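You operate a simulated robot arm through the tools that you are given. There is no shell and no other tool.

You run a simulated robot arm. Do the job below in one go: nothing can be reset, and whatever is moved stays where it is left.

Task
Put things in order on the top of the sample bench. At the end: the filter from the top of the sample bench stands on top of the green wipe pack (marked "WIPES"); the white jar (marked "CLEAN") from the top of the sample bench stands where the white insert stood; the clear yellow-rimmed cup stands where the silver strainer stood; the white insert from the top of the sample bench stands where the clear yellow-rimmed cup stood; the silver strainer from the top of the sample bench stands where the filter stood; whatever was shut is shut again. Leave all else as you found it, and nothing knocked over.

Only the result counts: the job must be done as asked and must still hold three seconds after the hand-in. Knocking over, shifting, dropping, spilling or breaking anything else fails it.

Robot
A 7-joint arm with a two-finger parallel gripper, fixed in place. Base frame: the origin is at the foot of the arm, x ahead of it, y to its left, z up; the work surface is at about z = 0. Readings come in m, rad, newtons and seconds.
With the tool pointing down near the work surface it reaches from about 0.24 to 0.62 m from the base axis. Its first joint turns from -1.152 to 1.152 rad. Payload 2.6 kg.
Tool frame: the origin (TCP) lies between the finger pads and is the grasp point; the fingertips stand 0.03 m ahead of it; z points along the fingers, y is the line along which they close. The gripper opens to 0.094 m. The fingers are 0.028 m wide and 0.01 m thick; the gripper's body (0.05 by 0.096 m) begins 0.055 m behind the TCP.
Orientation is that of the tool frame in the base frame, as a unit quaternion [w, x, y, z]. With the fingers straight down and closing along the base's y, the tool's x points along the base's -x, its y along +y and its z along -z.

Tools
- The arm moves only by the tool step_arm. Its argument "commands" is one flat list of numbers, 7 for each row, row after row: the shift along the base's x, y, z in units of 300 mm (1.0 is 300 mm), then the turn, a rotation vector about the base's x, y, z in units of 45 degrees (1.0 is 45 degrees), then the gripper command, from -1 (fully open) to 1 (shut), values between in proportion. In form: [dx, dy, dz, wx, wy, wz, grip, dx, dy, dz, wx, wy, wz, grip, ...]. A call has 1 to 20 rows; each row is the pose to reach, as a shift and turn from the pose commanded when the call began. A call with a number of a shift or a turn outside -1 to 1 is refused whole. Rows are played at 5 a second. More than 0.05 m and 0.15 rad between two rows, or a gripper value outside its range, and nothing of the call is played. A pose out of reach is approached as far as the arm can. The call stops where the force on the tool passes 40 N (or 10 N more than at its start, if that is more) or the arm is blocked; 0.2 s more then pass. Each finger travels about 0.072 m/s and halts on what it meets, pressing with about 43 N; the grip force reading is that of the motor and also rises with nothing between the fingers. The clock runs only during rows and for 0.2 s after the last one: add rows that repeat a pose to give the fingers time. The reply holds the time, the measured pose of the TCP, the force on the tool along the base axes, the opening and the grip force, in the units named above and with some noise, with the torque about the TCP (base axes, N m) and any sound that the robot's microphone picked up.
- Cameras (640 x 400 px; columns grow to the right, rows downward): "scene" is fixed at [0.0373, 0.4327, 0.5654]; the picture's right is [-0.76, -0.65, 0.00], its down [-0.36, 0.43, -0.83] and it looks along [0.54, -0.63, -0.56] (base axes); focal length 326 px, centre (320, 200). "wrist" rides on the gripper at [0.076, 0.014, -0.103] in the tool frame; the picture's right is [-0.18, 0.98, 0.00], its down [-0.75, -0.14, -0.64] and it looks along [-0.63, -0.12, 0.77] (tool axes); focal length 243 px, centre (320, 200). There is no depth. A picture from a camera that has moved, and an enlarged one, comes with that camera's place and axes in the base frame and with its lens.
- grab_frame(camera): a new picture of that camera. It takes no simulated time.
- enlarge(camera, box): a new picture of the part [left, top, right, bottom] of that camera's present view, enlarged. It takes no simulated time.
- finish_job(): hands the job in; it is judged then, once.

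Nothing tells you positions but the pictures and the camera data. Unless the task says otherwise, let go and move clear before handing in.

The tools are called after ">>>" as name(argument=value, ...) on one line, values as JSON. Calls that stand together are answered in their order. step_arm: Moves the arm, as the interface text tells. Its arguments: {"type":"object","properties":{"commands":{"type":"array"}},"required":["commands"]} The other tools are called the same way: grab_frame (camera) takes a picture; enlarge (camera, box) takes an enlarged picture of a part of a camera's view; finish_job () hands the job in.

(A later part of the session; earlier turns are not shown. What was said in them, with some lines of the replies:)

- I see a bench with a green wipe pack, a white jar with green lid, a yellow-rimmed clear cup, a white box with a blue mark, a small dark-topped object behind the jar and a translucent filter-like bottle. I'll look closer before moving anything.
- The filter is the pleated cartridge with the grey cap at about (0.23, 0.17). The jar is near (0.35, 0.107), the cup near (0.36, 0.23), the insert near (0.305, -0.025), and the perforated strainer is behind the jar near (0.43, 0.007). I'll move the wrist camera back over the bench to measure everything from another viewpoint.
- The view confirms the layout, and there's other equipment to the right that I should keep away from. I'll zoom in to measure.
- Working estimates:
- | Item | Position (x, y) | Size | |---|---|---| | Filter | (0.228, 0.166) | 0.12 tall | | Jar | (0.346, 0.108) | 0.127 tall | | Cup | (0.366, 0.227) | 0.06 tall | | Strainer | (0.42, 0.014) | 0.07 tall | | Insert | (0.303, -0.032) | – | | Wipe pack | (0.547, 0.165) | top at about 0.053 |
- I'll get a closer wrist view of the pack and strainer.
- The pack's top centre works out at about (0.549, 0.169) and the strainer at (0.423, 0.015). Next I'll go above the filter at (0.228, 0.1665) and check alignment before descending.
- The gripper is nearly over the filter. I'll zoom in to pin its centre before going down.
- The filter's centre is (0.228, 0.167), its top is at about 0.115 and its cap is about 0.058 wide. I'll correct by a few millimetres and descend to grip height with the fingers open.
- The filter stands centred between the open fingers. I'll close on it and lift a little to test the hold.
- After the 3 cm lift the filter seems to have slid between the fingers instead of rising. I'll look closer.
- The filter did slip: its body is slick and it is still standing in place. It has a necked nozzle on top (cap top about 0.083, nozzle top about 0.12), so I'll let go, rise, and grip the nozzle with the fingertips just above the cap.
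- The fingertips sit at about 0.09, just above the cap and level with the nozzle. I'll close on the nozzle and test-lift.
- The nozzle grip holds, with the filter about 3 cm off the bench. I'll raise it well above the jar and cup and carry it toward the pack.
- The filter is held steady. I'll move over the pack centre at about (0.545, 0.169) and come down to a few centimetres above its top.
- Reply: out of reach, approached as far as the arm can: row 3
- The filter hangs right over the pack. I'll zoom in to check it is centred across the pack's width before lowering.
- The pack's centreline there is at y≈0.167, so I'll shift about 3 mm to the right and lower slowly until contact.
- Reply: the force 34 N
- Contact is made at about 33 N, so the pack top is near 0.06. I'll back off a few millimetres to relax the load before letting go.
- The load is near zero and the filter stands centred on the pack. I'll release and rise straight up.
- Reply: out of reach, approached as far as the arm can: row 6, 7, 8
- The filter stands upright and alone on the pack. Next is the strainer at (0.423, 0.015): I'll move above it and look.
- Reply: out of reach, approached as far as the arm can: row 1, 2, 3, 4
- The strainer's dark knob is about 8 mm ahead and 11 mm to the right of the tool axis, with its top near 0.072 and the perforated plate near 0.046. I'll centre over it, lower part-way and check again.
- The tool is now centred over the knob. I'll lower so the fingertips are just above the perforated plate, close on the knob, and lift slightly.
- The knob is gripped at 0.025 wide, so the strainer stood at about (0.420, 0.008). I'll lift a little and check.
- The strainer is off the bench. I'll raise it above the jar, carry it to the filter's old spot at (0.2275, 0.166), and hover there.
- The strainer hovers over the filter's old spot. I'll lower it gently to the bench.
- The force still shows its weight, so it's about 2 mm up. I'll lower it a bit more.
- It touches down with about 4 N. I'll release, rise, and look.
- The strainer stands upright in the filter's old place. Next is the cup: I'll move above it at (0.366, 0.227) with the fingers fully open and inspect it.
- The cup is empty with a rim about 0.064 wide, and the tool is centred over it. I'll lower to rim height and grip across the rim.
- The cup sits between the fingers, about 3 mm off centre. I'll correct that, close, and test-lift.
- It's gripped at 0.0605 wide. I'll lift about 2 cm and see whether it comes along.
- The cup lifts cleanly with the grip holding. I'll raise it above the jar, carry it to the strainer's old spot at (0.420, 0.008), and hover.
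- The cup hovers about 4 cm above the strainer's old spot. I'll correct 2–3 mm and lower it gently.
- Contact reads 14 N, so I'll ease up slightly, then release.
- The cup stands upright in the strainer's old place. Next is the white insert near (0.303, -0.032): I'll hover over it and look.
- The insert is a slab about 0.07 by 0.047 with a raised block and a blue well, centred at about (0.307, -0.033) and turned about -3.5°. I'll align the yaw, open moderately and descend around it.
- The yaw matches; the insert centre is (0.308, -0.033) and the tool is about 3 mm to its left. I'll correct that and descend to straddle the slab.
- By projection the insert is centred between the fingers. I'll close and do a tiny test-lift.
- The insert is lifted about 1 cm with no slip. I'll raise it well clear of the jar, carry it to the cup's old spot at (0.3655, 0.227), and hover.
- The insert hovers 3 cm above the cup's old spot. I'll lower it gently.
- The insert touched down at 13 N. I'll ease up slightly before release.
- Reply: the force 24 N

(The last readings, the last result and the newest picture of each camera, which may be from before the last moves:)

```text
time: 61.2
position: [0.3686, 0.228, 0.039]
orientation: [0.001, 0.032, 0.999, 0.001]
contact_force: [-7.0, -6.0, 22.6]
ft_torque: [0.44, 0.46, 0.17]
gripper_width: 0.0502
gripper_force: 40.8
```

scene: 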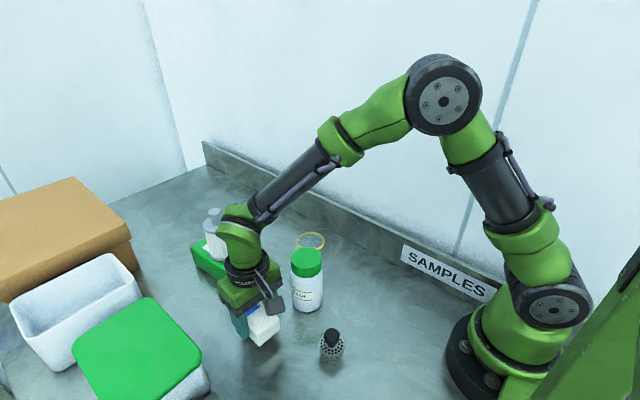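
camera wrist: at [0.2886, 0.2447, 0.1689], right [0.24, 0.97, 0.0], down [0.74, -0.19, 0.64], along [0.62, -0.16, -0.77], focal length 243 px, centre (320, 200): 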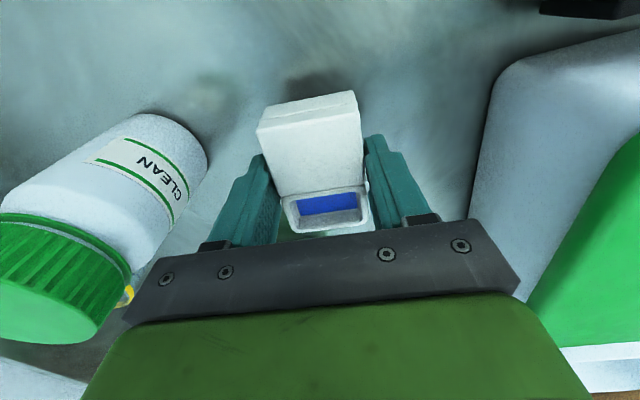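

The load rose and the grip width changed unexpectedly, so I'll stop and look.

>>> grab_frame(camera="wrist")

>>> enlarge(camera="wrist", box=[220, 60, 420, 240])

>>> enlarge(camera="scene", box=[200, 240, 320, 370])

>>> enlarge(camera="scene", box=[235, 290, 305, 350])

```text
taken
camera wrist: at [0.293, 0.2471, 0.1413], right [0.25, 0.97, 0.0], down [0.74, -0.19, 0.64], along [0.62, -0.16, -0.77], focal length 243 px, centre (320, 200)
```

wrist: 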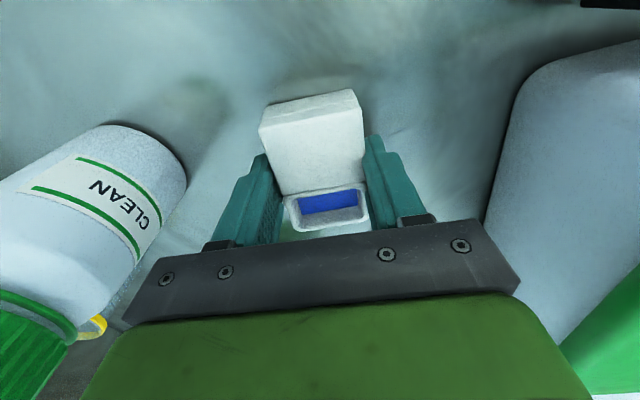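

```text
2.22 times, centred on (320, 150) of wrist
camera zoom: at [0.293, 0.2471, 0.1413], right [0.25, 0.97, 0.0], down [0.74, -0.19, 0.64], along [0.62, -0.16, -0.77], focal length 539 px, centre (320, 311)
```

zoom: 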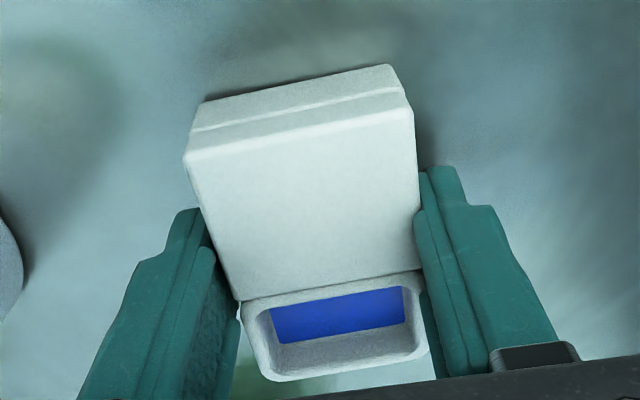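

```text
3.08 times, centred on (260, 305) of scene
camera zoom: at [0.0372, 0.4326, 0.5655], right [-0.76, -0.65, 0.0], down [-0.36, 0.43, -0.83], along [0.54, -0.63, -0.56], focal length 1002 px, centre (505, -123)
```

zoom: 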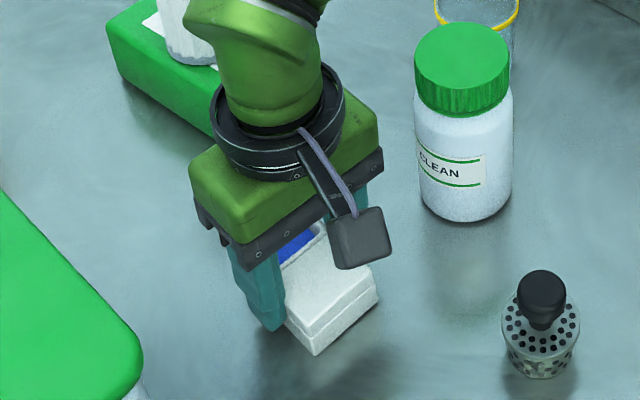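

```text
6.67 times, centred on (270, 320) of scene
camera zoom: at [0.0372, 0.4326, 0.5655], right [-0.76, -0.65, 0.0], down [-0.36, 0.43, -0.83], along [0.54, -0.63, -0.56], focal length 2170 px, centre (653, -600)
```

zoom: 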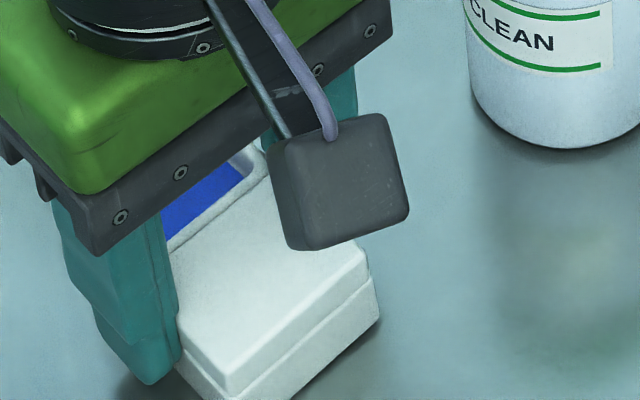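

>>> step_arm(commands=[0, 0, 0, 0, 0, 0, 1])

>>> enlarge(camera="wrist", box=[220, 60, 420, 240])

```text
time: 61.6
position: [0.3696, 0.2268, 0.0398]
orientation: [0.002, 0.032, 0.999, 0.0]
contact_force: [-2.5, -2.9, 26.2]
ft_torque: [-0.36, 0.53, 0.12]
gripper_width: 0.049
gripper_force: 43.5
```

```text
2.22 times, centred on (320, 150) of wrist
camera zoom: at [0.2937, 0.2469, 0.1414], right [0.25, 0.97, 0.0], down [0.74, -0.19, 0.64], along [0.62, -0.16, -0.76], focal length 539 px, centre (320, 311)
```

zoom: 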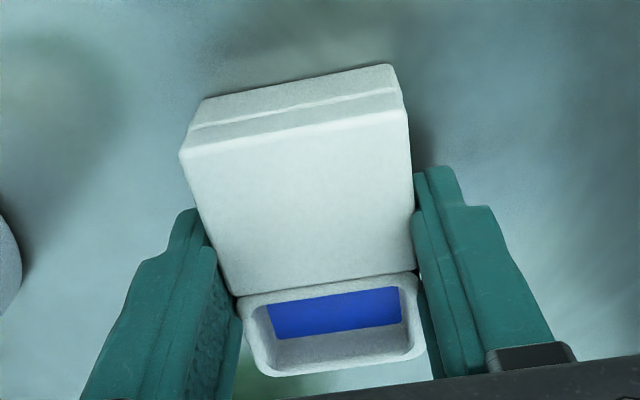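

The pads are wedging up the slab's edge while the insert sits on the bench, so the best course is to open the fingers now, then look.

>>> step_arm(commands=[0, 0, 0, 0, 0, 0, -0.6, 0, 0, 0, 0, 0, 0, -0.6, 0, 0, 0, 0, 0, 0, -0.6])

>>> enlarge(camera="wrist", box=[220, 60, 420, 240])

>>> enlarge(camera="scene", box=[200, 240, 320, 370])

```text
time: 62.4
position: [0.3692, 0.2266, 0.0372]
orientation: [0.0, 0.031, 1.0, 0.0]
contact_force: [0.1, -0.6, -0.7]
ft_torque: [-0.01, 0.0, 0.01]
gripper_width: 0.0753
gripper_force: 0.1
```

```text
2.22 times, centred on (320, 150) of wrist
camera zoom: at [0.2928, 0.2467, 0.1397], right [0.24, 0.97, 0.0], down [0.74, -0.19, 0.64], along [0.62, -0.16, -0.77], focal length 539 px, centre (320, 311)
```

zoom: 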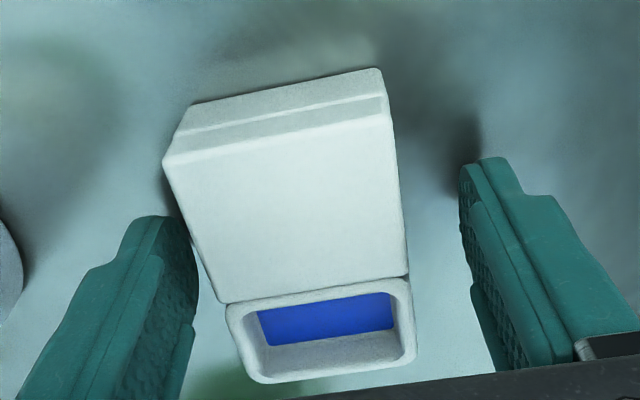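

```text
3.08 times, centred on (260, 305) of scene
camera zoom: at [0.0373, 0.4327, 0.5654], right [-0.76, -0.65, 0.0], down [-0.36, 0.43, -0.83], along [0.54, -0.63, -0.56], focal length 1002 px, centre (505, -123)
```

zoom: 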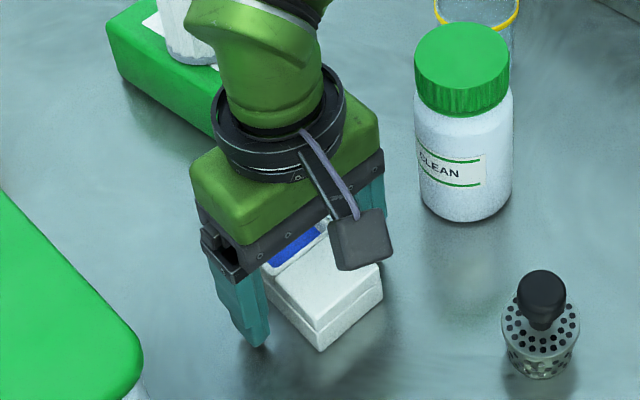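

The insert stands flat on the bench and the fingers are clear. I'll rise and check.

>>> step_arm(commands=[0, 0.003, 0.06, 0, 0, 0, -0.6, 0, 0.003, 0.15, 0, 0, 0, -0.6, 0, 0.003, 0.3, 0, 0, 0, -0.6, 0, 0.003, 0.45, 0, 0, 0, -0.6, 0, 0.003, 0.6, 0, 0, 0, -0.6, 0, 0.003, 0.7, 0, 0, 0, -0.6, 0, 0.003, 0.7, 0, 0, 0, -0.6])

>>> grab_frame(camera="wrist")

>>> grab_frame(camera="scene")

>>> enlarge(camera="scene", box=[200, 270, 320, 370])

```text
time: 64.0
position: [0.3684, 0.2255, 0.2464]
orientation: [0.0, 0.03, 1.0, 0.0]
contact_force: [-0.2, -0.5, 0.2]
ft_torque: [0.02, 0.01, 0.04]
gripper_width: 0.0752
gripper_force: 0.3
```

```text
taken
camera wrist: at [0.293, 0.2444, 0.3507], right [0.24, 0.97, 0.0], down [0.74, -0.19, 0.64], along [0.62, -0.16, -0.77], focal length 243 px, centre (320, 200)
```

wrist: 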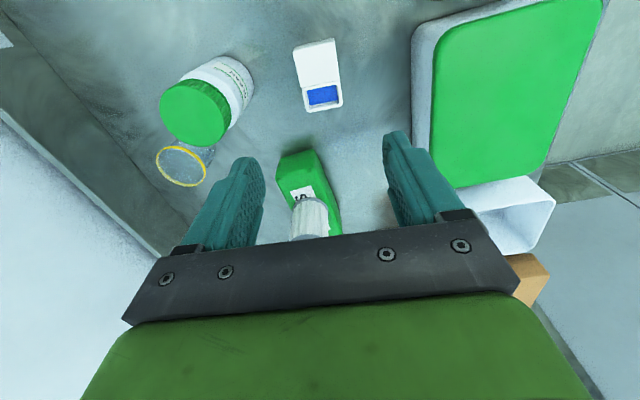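

```text
taken
```

scene: 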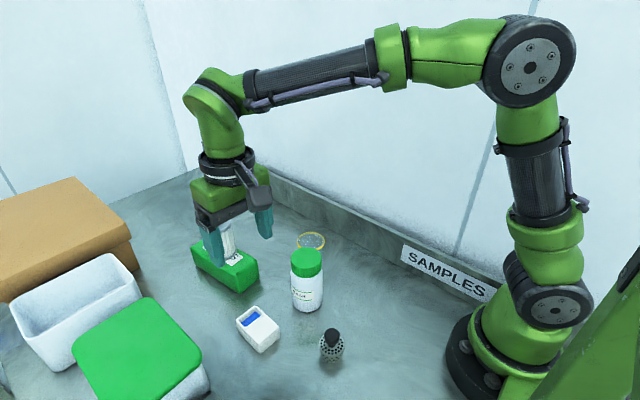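

```text
4.00 times, centred on (260, 320) of scene
camera zoom: at [0.0373, 0.4327, 0.5654], right [-0.76, -0.65, 0.0], down [-0.36, 0.43, -0.83], along [0.54, -0.63, -0.56], focal length 1302 px, centre (560, -280)
```

zoom: 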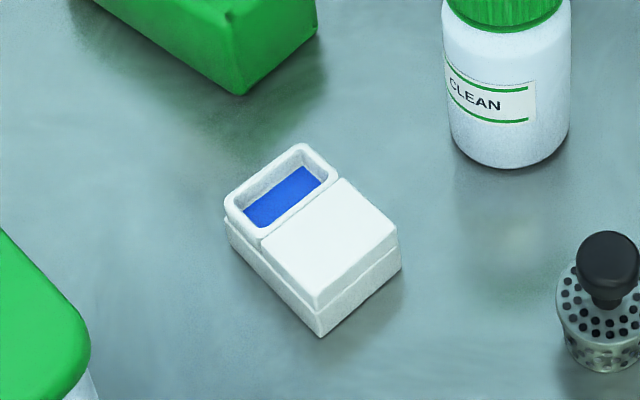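

The insert stands upright in the cup's old place. The last item is the jar: I'll restore the yaw, go above it at (0.346, 0.108) and check centring.

>>> step_arm(commands=[-0.025, -0.13, 0, 0, 0, 0.025, -1, -0.05, -0.26, 0, 0, 0, 0.05, -1, -0.075, -0.39, 0, 0, 0, 0.078, -1, -0.075, -0.39, -0.1, 0, 0, 0.078, -1, -0.075, -0.39, -0.1, 0, 0, 0.078, -1])

>>> grab_frame(camera="wrist")

>>> enlarge(camera="wrist", box=[230, 40, 410, 180])

>>> enlarge(camera="scene", box=[260, 190, 360, 320])

```text
time: 65.2
position: [0.3475, 0.1102, 0.2163]
orientation: [0.001, 0.0, 1.0, 0.0]
contact_force: [0.4, 0.4, 0.0]
ft_torque: [-0.02, 0.01, -0.01]
gripper_width: 0.0942
gripper_force: 0.0
```

```text
taken
camera wrist: at [0.2708, 0.1242, 0.3196], right [0.18, 0.98, 0.0], down [0.75, -0.14, 0.64], along [0.63, -0.12, -0.77], focal length 243 px, centre (320, 200)
```

wrist: 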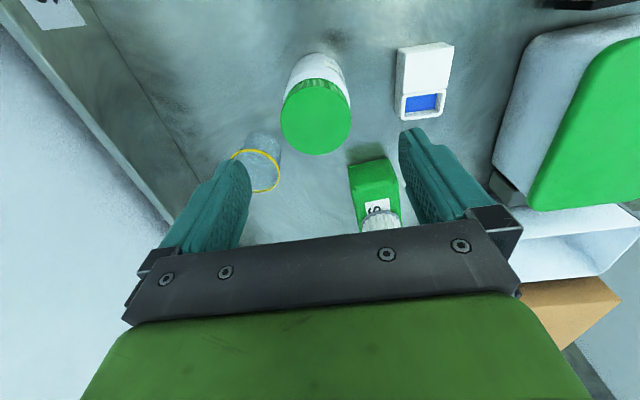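

```text
2.86 times, centred on (320, 110) of wrist
camera zoom: at [0.2708, 0.1242, 0.3196], right [0.18, 0.98, 0.0], down [0.75, -0.14, 0.64], along [0.63, -0.12, -0.77], focal length 693 px, centre (320, 457)
```

zoom: 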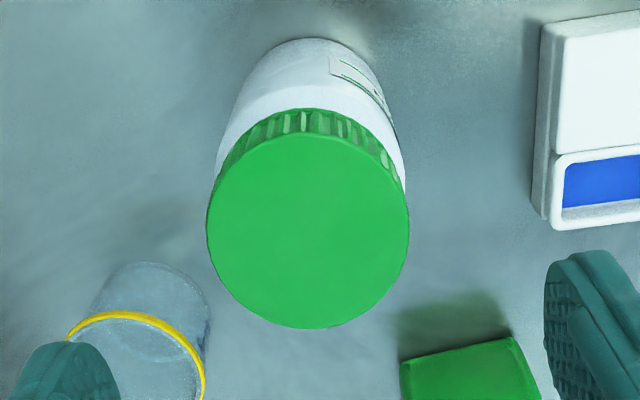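

```text
3.08 times, centred on (310, 255) of scene
camera zoom: at [0.0373, 0.4327, 0.5654], right [-0.76, -0.65, 0.0], down [-0.36, 0.43, -0.83], along [0.54, -0.63, -0.56], focal length 1002 px, centre (351, 31)
```

zoom: 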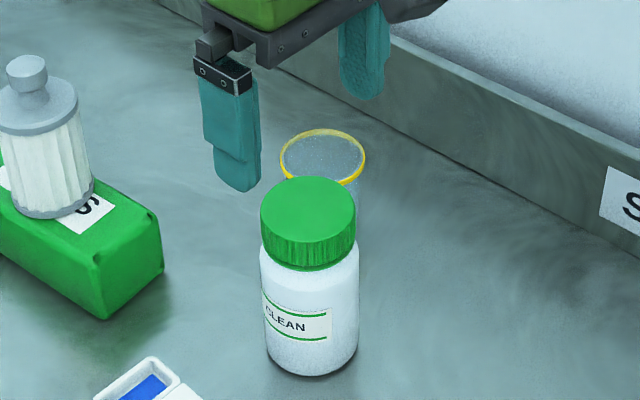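

The lid centre is at about (0.3455, 0.107), so I'll nudge 1–3 mm and descend so the fingers straddle the jar's upper body with clearance above the lid.

>>> step_arm(commands=[-0.004, -0.009, 0, 0, 0, 0, -1, -0.004, -0.009, -0.12, 0, 0, 0, -1, -0.004, -0.009, -0.24, 0, 0, 0, -1, -0.004, -0.009, -0.34, 0, 0, 0, -1, -0.004, -0.009, -0.4, 0, 0, 0, -1, -0.004, -0.009, -0.44, 0, 0, 0, -1, -0.004, -0.009, -0.44, 0, 0, 0, -1])

>>> grab_frame(camera="wrist")

>>> enlarge(camera="scene", box=[260, 190, 360, 320])

```text
time: 66.8
position: [0.3457, 0.1072, 0.0851]
orientation: [0.0, 0.0, 1.0, 0.0]
contact_force: [-1.0, -0.9, 0.3]
ft_torque: [0.03, -0.03, -0.02]
gripper_width: 0.0941
gripper_force: 0.1
```

```text
taken
camera wrist: at [0.2687, 0.1217, 0.1884], right [0.19, 0.98, 0.0], down [0.75, -0.14, 0.64], along [0.63, -0.12, -0.77], focal length 243 px, centre (320, 200)
```

wrist: 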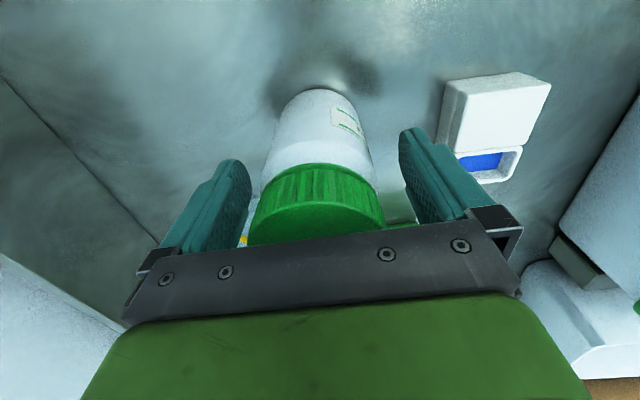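

```text
3.08 times, centred on (310, 255) of scene
camera zoom: at [0.0373, 0.4327, 0.5654], right [-0.76, -0.65, 0.0], down [-0.36, 0.43, -0.83], along [0.54, -0.63, -0.56], focal length 1002 px, centre (351, 31)
```

zoom: 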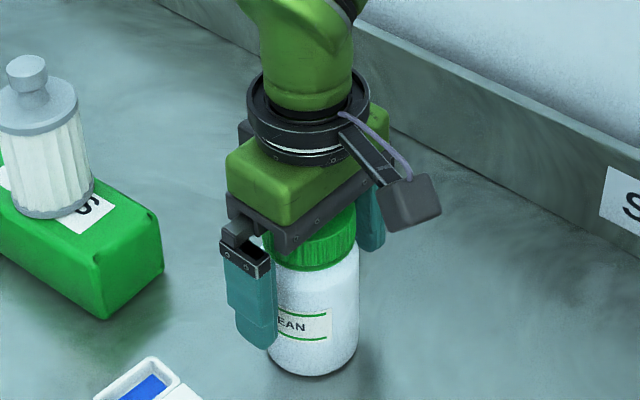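

The jar sits between the fingers with no contact. I'll close on its body and test-lift about 1 cm.

>>> step_arm(commands=[0, 0, 0, 0, 0, 0, 1, 0, 0, 0, 0, 0, 0, 1, 0, 0, 0, 0, 0, 0, 1, 0, 0, 0, 0, 0, 0, 1, 0, 0, 0.01, 0, 0, 0, 1, 0, 0, 0.02, 0, 0, 0, 1, 0, 0, 0.035, 0, 0, 0, 1, 0, 0, 0.035, 0, 0, 0, 1])

>>> grab_frame(camera="wrist")

>>> enlarge(camera="scene", box=[260, 190, 360, 320])

```text
time: 68.6
position: [0.3455, 0.1084, 0.0954]
orientation: [0.0, 0.001, 1.0, 0.001]
contact_force: [-0.1, 0.5, -1.2]
ft_torque: [0.0, 0.02, -0.01]
gripper_width: 0.0634
gripper_force: 43.4
```

```text
taken
camera wrist: at [0.2684, 0.1225, 0.1983], right [0.18, 0.98, 0.0], down [0.75, -0.14, 0.64], along [0.63, -0.12, -0.77], focal length 243 px, centre (320, 200)
```

wrist: 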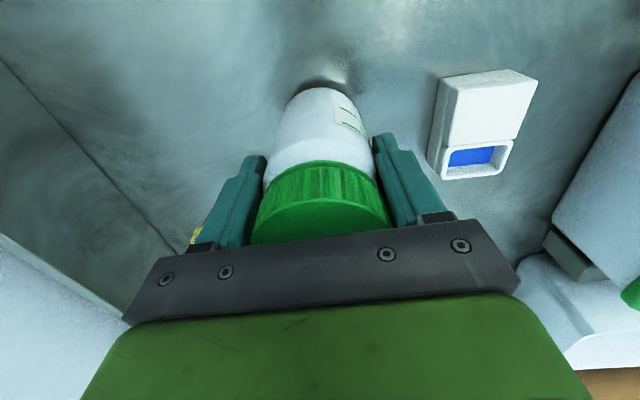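

```text
3.08 times, centred on (310, 255) of scene
camera zoom: at [0.0373, 0.4327, 0.5654], right [-0.76, -0.65, 0.0], down [-0.36, 0.43, -0.83], along [0.54, -0.63, -0.56], focal length 1002 px, centre (351, 31)
```

zoom: 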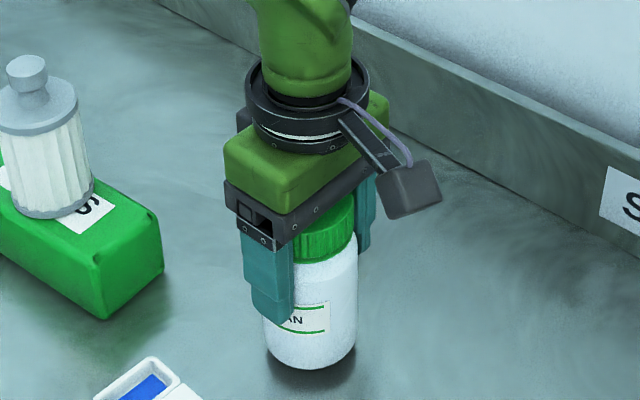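

>>> enlarge(camera="scene", box=[280, 250, 340, 320])

>>> enlarge(camera="wrist", box=[240, 60, 410, 240])

```text
5.71 times, centred on (310, 285) of scene
camera zoom: at [0.0373, 0.4327, 0.5654], right [-0.76, -0.65, 0.0], down [-0.36, 0.43, -0.83], along [0.54, -0.63, -0.56], focal length 1860 px, centre (377, -286)
```

zoom: 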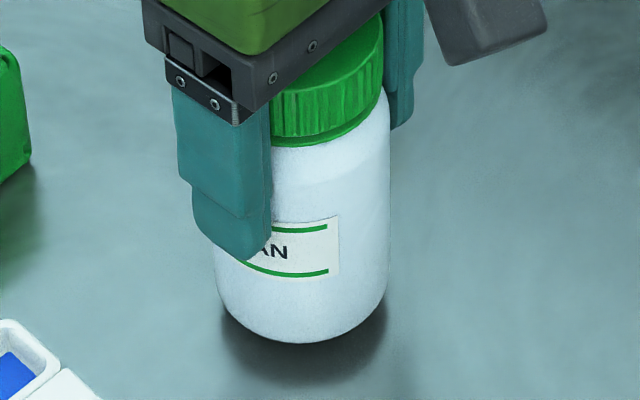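

```text
2.22 times, centred on (325, 150) of wrist
camera zoom: at [0.2684, 0.1225, 0.1983], right [0.18, 0.98, 0.0], down [0.75, -0.14, 0.64], along [0.63, -0.12, -0.77], focal length 539 px, centre (309, 311)
```

zoom: 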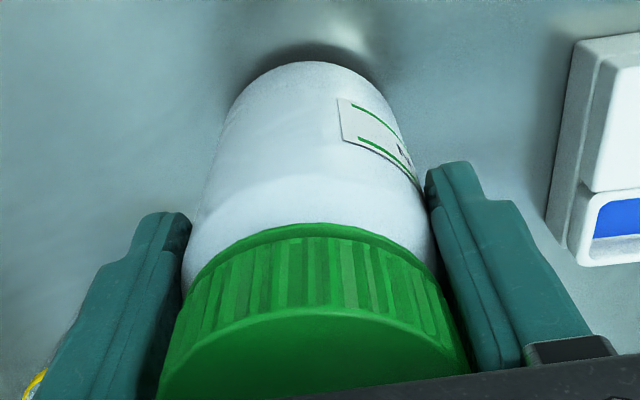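

It appears to be off the bench with a shadow gap. I'll lift another centimetre, hold, and compare to rule out creeping slip.

>>> step_arm(commands=[0, 0, 0.015, 0, 0, 0, 1, 0, 0, 0.035, 0, 0, 0, 1, 0, 0, 0.035, 0, 0, 0, 1, 0, 0, 0.035, 0, 0, 0, 1, 0, 0, 0.035, 0, 0, 0, 1])

>>> enlarge(camera="scene", box=[280, 250, 340, 320])

>>> enlarge(camera="wrist", box=[240, 60, 410, 240])

```text
time: 69.8
position: [0.3452, 0.1082, 0.1066]
orientation: [0.0, 0.0, 1.0, -0.001]
contact_force: [-0.1, 0.2, -1.9]
ft_torque: [-0.06, 0.01, -0.02]
gripper_width: 0.063
gripper_force: 43.3
```

```text
5.71 times, centred on (310, 285) of scene
camera zoom: at [0.0373, 0.4327, 0.5654], right [-0.76, -0.65, 0.0], down [-0.36, 0.43, -0.83], along [0.54, -0.63, -0.56], focal length 1860 px, centre (377, -286)
```

zoom: 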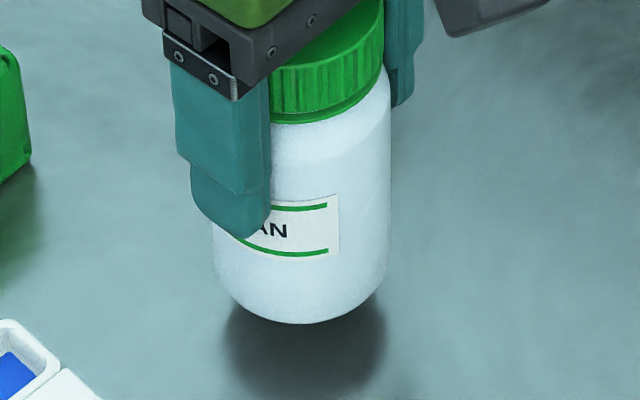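

```text
2.22 times, centred on (325, 150) of wrist
camera zoom: at [0.2683, 0.1226, 0.2091], right [0.18, 0.98, 0.0], down [0.75, -0.14, 0.64], along [0.63, -0.12, -0.77], focal length 539 px, centre (309, 311)
```

zoom: 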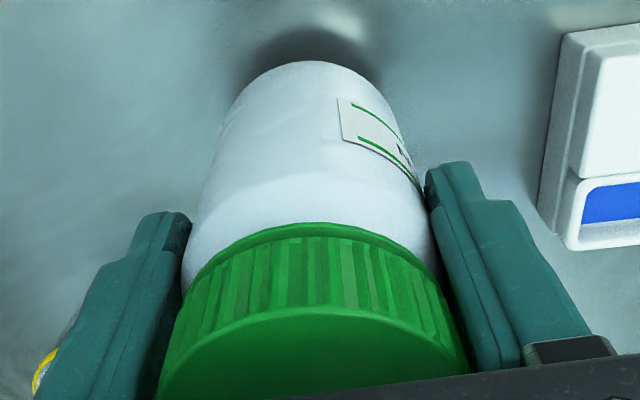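

The jar holds steady with no slip. I'll raise it, carry it to the insert's old spot at (0.308, -0.033), and hover.

>>> step_arm(commands=[0, 0, 0.1, 0, 0, 0, 1, 0, 0, 0.2, 0, 0, 0, 1, 0, 0, 0.278, 0, 0, 0, 1, -0.025, -0.094, 0.278, 0, 0, 0, 1, -0.05, -0.188, 0.278, 0, 0, 0, 1, -0.074, -0.282, 0.278, 0, 0, 0, 1, -0.099, -0.376, 0.278, 0, 0, 0, 1, -0.124, -0.471, 0.278, 0, 0, 0, 1, -0.124, -0.471, 0.19, 0, 0, 0, 1, -0.124, -0.471, 0.1, 0, 0, 0, 1, -0.124, -0.471, 0.03, 0, 0, 0, 1, -0.124, -0.471, 0.03, 0, 0, 0, 1])

>>> grab_frame(camera="wrist")

>>> grab_frame(camera="scene")

>>> enlarge(camera="scene", box=[310, 190, 420, 310])

```text
time: 72.4
position: [0.3079, -0.0342, 0.1148]
orientation: [0.0, 0.0, 1.0, -0.001]
contact_force: [0.0, -0.8, -0.5]
ft_torque: [0.0, 0.01, -0.02]
gripper_width: 0.0631
gripper_force: 43.2
```

```text
taken
camera wrist: at [0.2298, -0.0184, 0.2172], right [0.18, 0.98, 0.0], down [0.75, -0.14, 0.64], along [0.63, -0.12, -0.77], focal length 243 px, centre (320, 200)
```

wrist: 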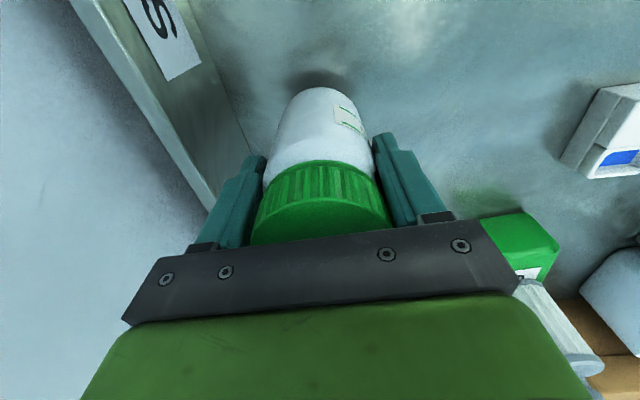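

```text
taken
```

scene: 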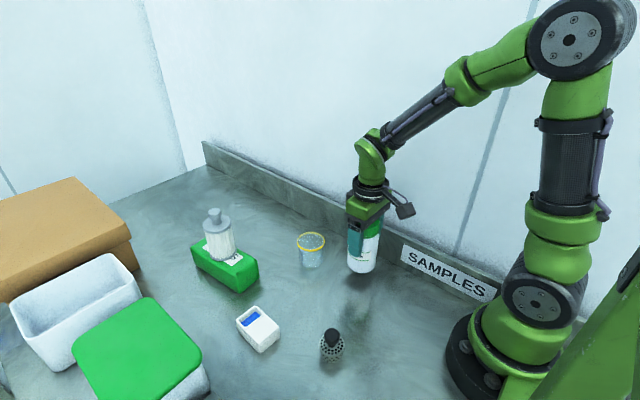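

```text
3.33 times, centred on (365, 250) of scene
camera zoom: at [0.0373, 0.4327, 0.5654], right [-0.76, -0.65, 0.0], down [-0.36, 0.43, -0.83], along [0.54, -0.63, -0.56], focal length 1085 px, centre (170, 33)
```

zoom: 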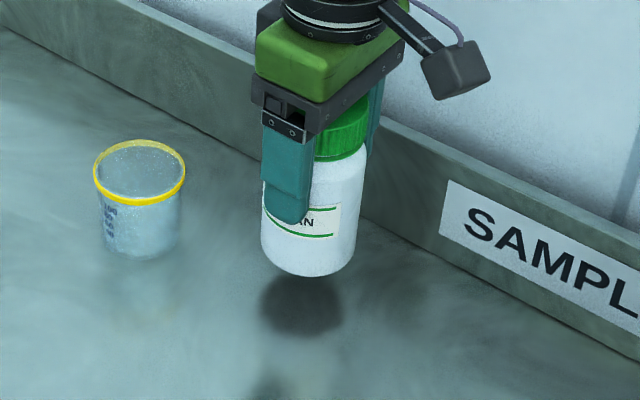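

The jar hovers about 2.5 cm over the insert's old spot. I'll lower it slowly.

>>> step_arm(commands=[0, 0.002, -0.03, 0, 0, 0, 1, 0, 0.002, -0.055, 0, 0, 0, 1, 0, 0.002, -0.065, 0, 0, 0, 1, 0, 0.002, -0.072, 0, 0, 0, 1, 0, 0.002, -0.072, 0, 0, 0, 1])

>>> enlarge(camera="scene", box=[310, 190, 420, 310])

```text
time: 73.6
position: [0.3085, -0.0326, 0.0954]
orientation: [0.0, 0.0, 1.0, 0.0]
contact_force: [0.1, 0.6, -1.3]
ft_torque: [-0.01, 0.01, 0.0]
gripper_width: 0.0631
gripper_force: 42.7
```

```text
3.33 times, centred on (365, 250) of scene
camera zoom: at [0.0373, 0.4327, 0.5654], right [-0.76, -0.65, 0.0], down [-0.36, 0.43, -0.83], along [0.54, -0.63, -0.56], focal length 1085 px, centre (170, 33)
```

zoom: 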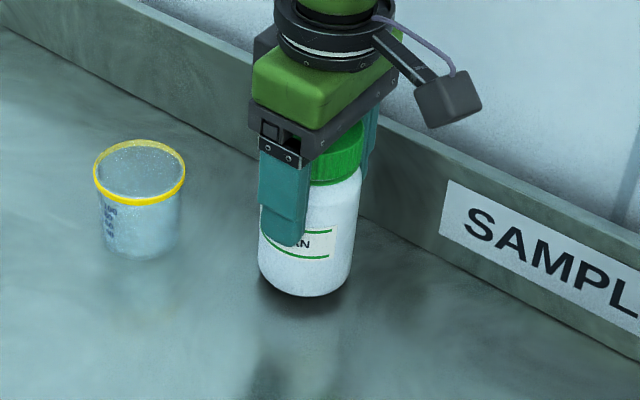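

>>> step_arm(commands=[0, 0, -0.005, 0, 0, 0, 1, 0, 0, -0.009, 0, 0, 0, 1, 0, 0, -0.012, 0, 0, 0, 1, 0, 0, -0.012, 0, 0, 0, 1])

```text
time: 74.6
position: [0.308, -0.0335, 0.0903]
orientation: [0.0, 0.0, 1.0, 0.0]
contact_force: [-0.3, 0.3, -0.3]
ft_torque: [0.0, 0.01, 0.0]
gripper_width: 0.0631
gripper_force: 42.8
```

Still no clear contact, so I'll continue down in 1 mm steps.

>>> step_arm(commands=[0, 0, -0.003, 0, 0, 0, 1, 0, 0, -0.006, 0, 0, 0, 1, 0, 0, -0.006, 0, 0, 0, 1])

>>> enlarge(camera="scene", box=[330, 230, 390, 300])

```text
time: 75.4
position: [0.3085, -0.0331, 0.0895]
orientation: [0.0, 0.0, 1.0, 0.0]
contact_force: [-0.4, 0.4, -1.4]
ft_torque: [0.02, -0.04, 0.0]
gripper_width: 0.0629
gripper_force: 42.6
```

```text
5.71 times, centred on (360, 265) of scene
camera zoom: at [0.0373, 0.4327, 0.5654], right [-0.76, -0.65, 0.0], down [-0.36, 0.43, -0.83], along [0.54, -0.63, -0.56], focal length 1860 px, centre (91, -171)
```

zoom: 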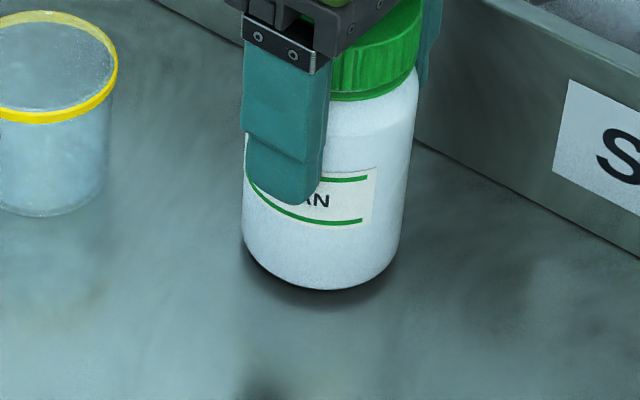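

>>> step_arm(commands=[0, 0, -0.003, 0, 0, 0, 1, 0, 0, -0.006, 0, 0, 0, 1, 0, 0, -0.009, 0, 0, 0, 1, 0, 0, -0.009, 0, 0, 0, 1])

```text
time: 76.4
position: [0.3082, -0.0328, 0.0864]
orientation: [0.0, 0.001, 1.0, 0.0]
contact_force: [0.2, 0.2, -0.6]
ft_torque: [0.0, 0.03, 0.04]
gripper_width: 0.063
gripper_force: 42.9
```

>>> step_arm(commands=[0, 0, -0.002, 0, 0, 0, 1, 0, 0, -0.004, 0, 0, 0, 1, 0, 0, -0.004, 0, 0, 0, 1])

```text
time: 77.2
position: [0.308, -0.0322, 0.0851]
orientation: [0.001, 0.001, 1.0, 0.0]
contact_force: [-3.4, 1.4, 18.9]
ft_torque: [0.09, 0.5, -0.03]
gripper_width: 0.0626
gripper_force: 42.8
```

Contact is made at 19 N. I'll ease up about 1.2 mm, release to a moderate opening, and check.

>>> step_arm(commands=[0, 0, 0.002, 0, 0, 0, 1, 0, 0, 0.004, 0, 0, 0, 1, 0, 0, 0.004, 0, 0, 0, 1])

>>> enlarge(camera="scene", box=[330, 210, 390, 290])

```text
time: 78.0
position: [0.3079, -0.0328, 0.085]
orientation: [0.001, -0.001, 1.0, 0.0]
contact_force: [0.8, 0.3, 6.1]
ft_torque: [0.18, -0.19, -0.07]
gripper_width: 0.0629
gripper_force: 43.6
```

```text
5.00 times, centred on (360, 250) of scene
camera zoom: at [0.0373, 0.4327, 0.5654], right [-0.76, -0.65, 0.0], down [-0.36, 0.43, -0.83], along [0.54, -0.63, -0.56], focal length 1628 px, centre (120, -50)
```

zoom: 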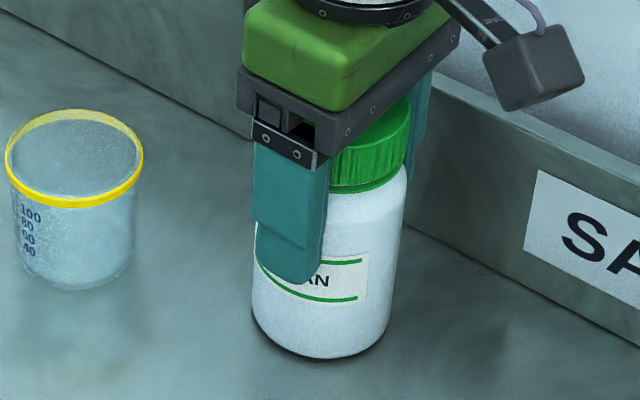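

The jar rests on the bench under about 6 N. I'll release and rise straight up.

>>> step_arm(commands=[0, 0, 0, 0, 0, 0, -0.8, 0, 0, 0, 0, 0, 0, -0.8, 0, 0, 0, 0, 0, 0, -0.8, 0, 0, 0.05, 0, 0, 0, -0.8, 0, 0, 0.15, 0, 0, 0, -0.8, 0, 0, 0.3, 0, 0, 0, -0.8, 0, 0, 0.45, 0, 0, 0, -0.8, 0, 0, 0.6, 0, 0, 0, -0.8, 0, 0, 0.7, 0, 0, 0, -0.8, 0, 0, 0.7, 0, 0, 0, -0.8])

>>> grab_frame(camera="wrist")

>>> grab_frame(camera="scene")

>>> enlarge(camera="scene", box=[180, 190, 410, 370])

```text
time: 80.2
position: [0.3084, -0.032, 0.2989]
orientation: [0.0, 0.0, 1.0, 0.001]
contact_force: [-0.2, -0.6, 0.2]
ft_torque: [0.01, -0.01, -0.04]
gripper_width: 0.0848
gripper_force: 0.0
```

```text
taken
camera wrist: at [0.2322, -0.0181, 0.4001], right [0.18, 0.98, 0.0], down [0.75, -0.14, 0.64], along [0.63, -0.12, -0.77], focal length 243 px, centre (320, 200)
```

wrist: 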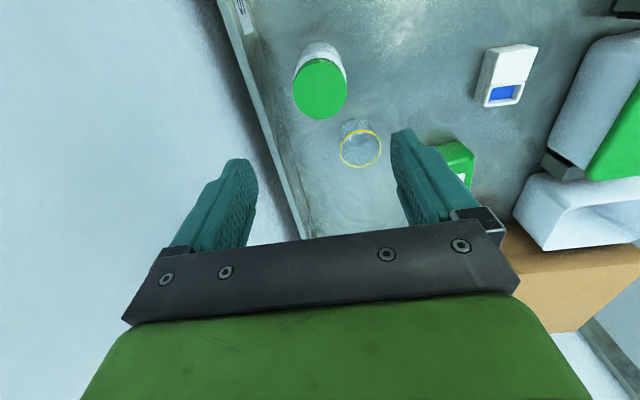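

```text
taken
```

scene: 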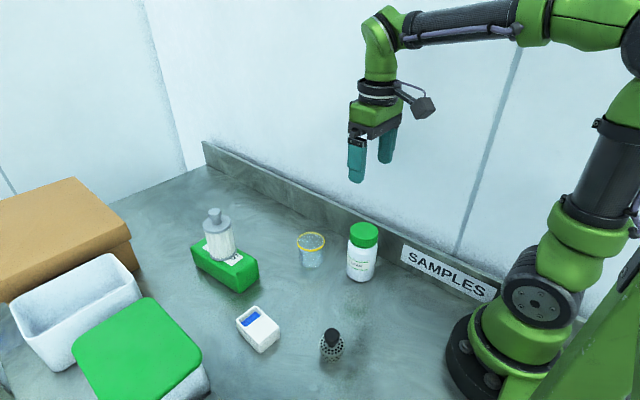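

```text
2.22 times, centred on (295, 280) of scene
camera zoom: at [0.0373, 0.4327, 0.5654], right [-0.76, -0.65, 0.0], down [-0.36, 0.43, -0.83], along [0.54, -0.63, -0.56], focal length 723 px, centre (376, 22)
```

zoom: 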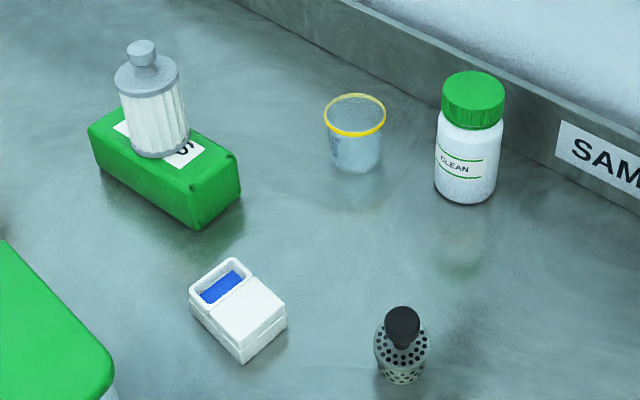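

Everything is placed. I'll compare the wipe pack and the other spots with the first pictures to confirm nothing shifted.

>>> enlarge(camera="scene", box=[180, 220, 300, 360])

>>> enlarge(camera="scene", box=[180, 220, 400, 380])

>>> enlarge(camera="scene", box=[0, 160, 220, 400])

```text
2.86 times, centred on (240, 290) of scene
camera zoom: at [0.0373, 0.4327, 0.5654], right [-0.76, -0.65, 0.0], down [-0.36, 0.43, -0.83], along [0.54, -0.63, -0.56], focal length 930 px, centre (549, -57)
```

zoom: 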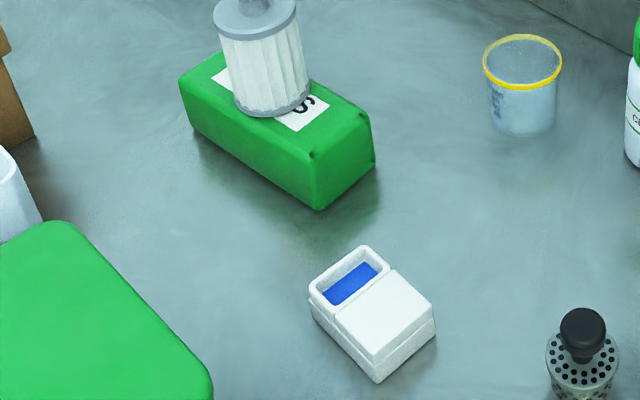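

```text
2.50 times, centred on (290, 300) of scene
camera zoom: at [0.0373, 0.4327, 0.5654], right [-0.76, -0.65, 0.0], down [-0.36, 0.43, -0.83], along [0.54, -0.63, -0.56], focal length 814 px, centre (395, -50)
```

zoom: 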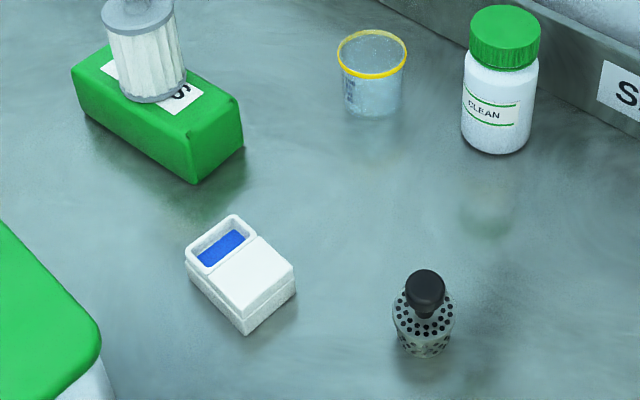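

```text
1.67 times, centred on (110, 280) of scene
camera zoom: at [0.0373, 0.4327, 0.5654], right [-0.76, -0.65, 0.0], down [-0.36, 0.43, -0.83], along [0.54, -0.63, -0.56], focal length 542 px, centre (670, 67)
```

zoom: 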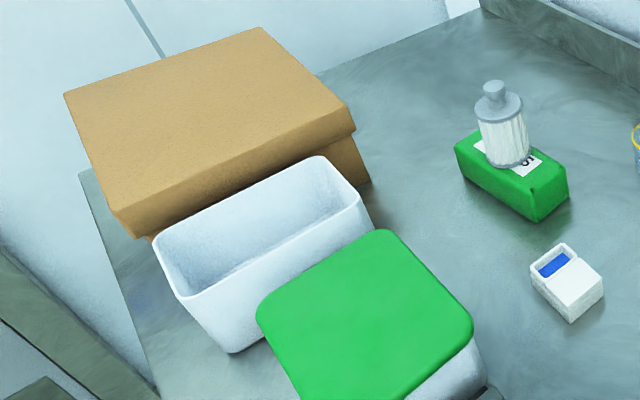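

The pack and boxes are exactly where they were. I'll double-check the strainer's position against the filter's original spot with a tight zoom.

>>> enlarge(camera="scene", box=[300, 310, 370, 380])

>>> enlarge(camera="scene", box=[280, 210, 400, 300])

```text
5.71 times, centred on (335, 345) of scene
camera zoom: at [0.0373, 0.4327, 0.5654], right [-0.76, -0.65, 0.0], down [-0.36, 0.43, -0.83], along [0.54, -0.63, -0.56], focal length 1860 px, centre (234, -629)
```

zoom: 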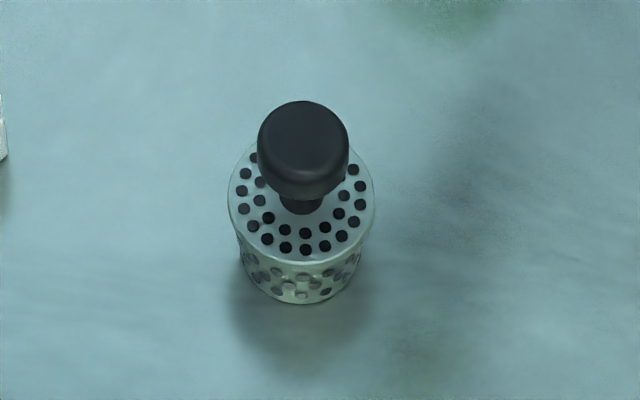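

```text
4.44 times, centred on (340, 255) of scene
camera zoom: at [0.0373, 0.4327, 0.5654], right [-0.76, -0.65, 0.0], down [-0.36, 0.43, -0.83], along [0.54, -0.63, -0.56], focal length 1447 px, centre (231, -44)
```

zoom: 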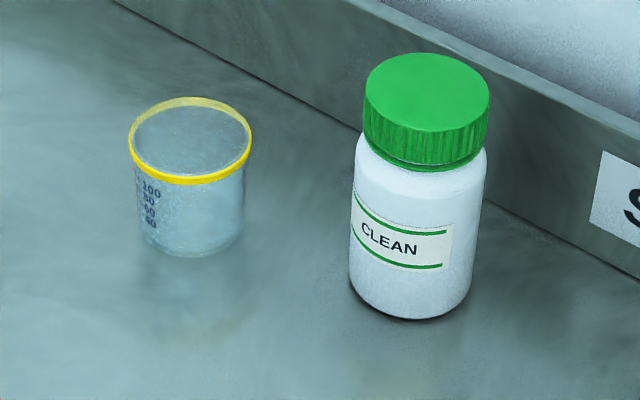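

The filter is on the wipe pack, and the jar, cup, insert and strainer each stand upright within a few millimetres of their spots. The pack and boxes have not moved, nothing was opened, and the gripper is empty and clear, so I'm handing in.

>>> finish_job()

```text
The job is handed in.
```

I moved all five items to where you asked and handed the job in. In the last pictures everything was upright and the arm was clear.

| Item | Now stands | Accuracy (my estimate from the pictures) |
|---|---|---|
| Filter | On top of the green wipe pack, near its centre | – |
| White jar ("CLEAN") | Where the white insert stood | within a few millimetres |
| Clear yellow-rimmed cup | Where the silver strainer stood | about 2 mm off |
| White insert | Where the cup stood | about 4 mm off |
| Silver strainer | Where the filter stood | 4 to 8 mm off, the least exact |

- **Filter:** My first grip on its body slipped, but it stayed standing. I then lifted it by the nozzle.
- **Insert:** The fingers slid up its edge as I set it down and may have pushed it about 2 mm sideways.
- **Everything else:** Nothing shut was ever opened. The wipe pack and the boxes look the same as in the first pictures.
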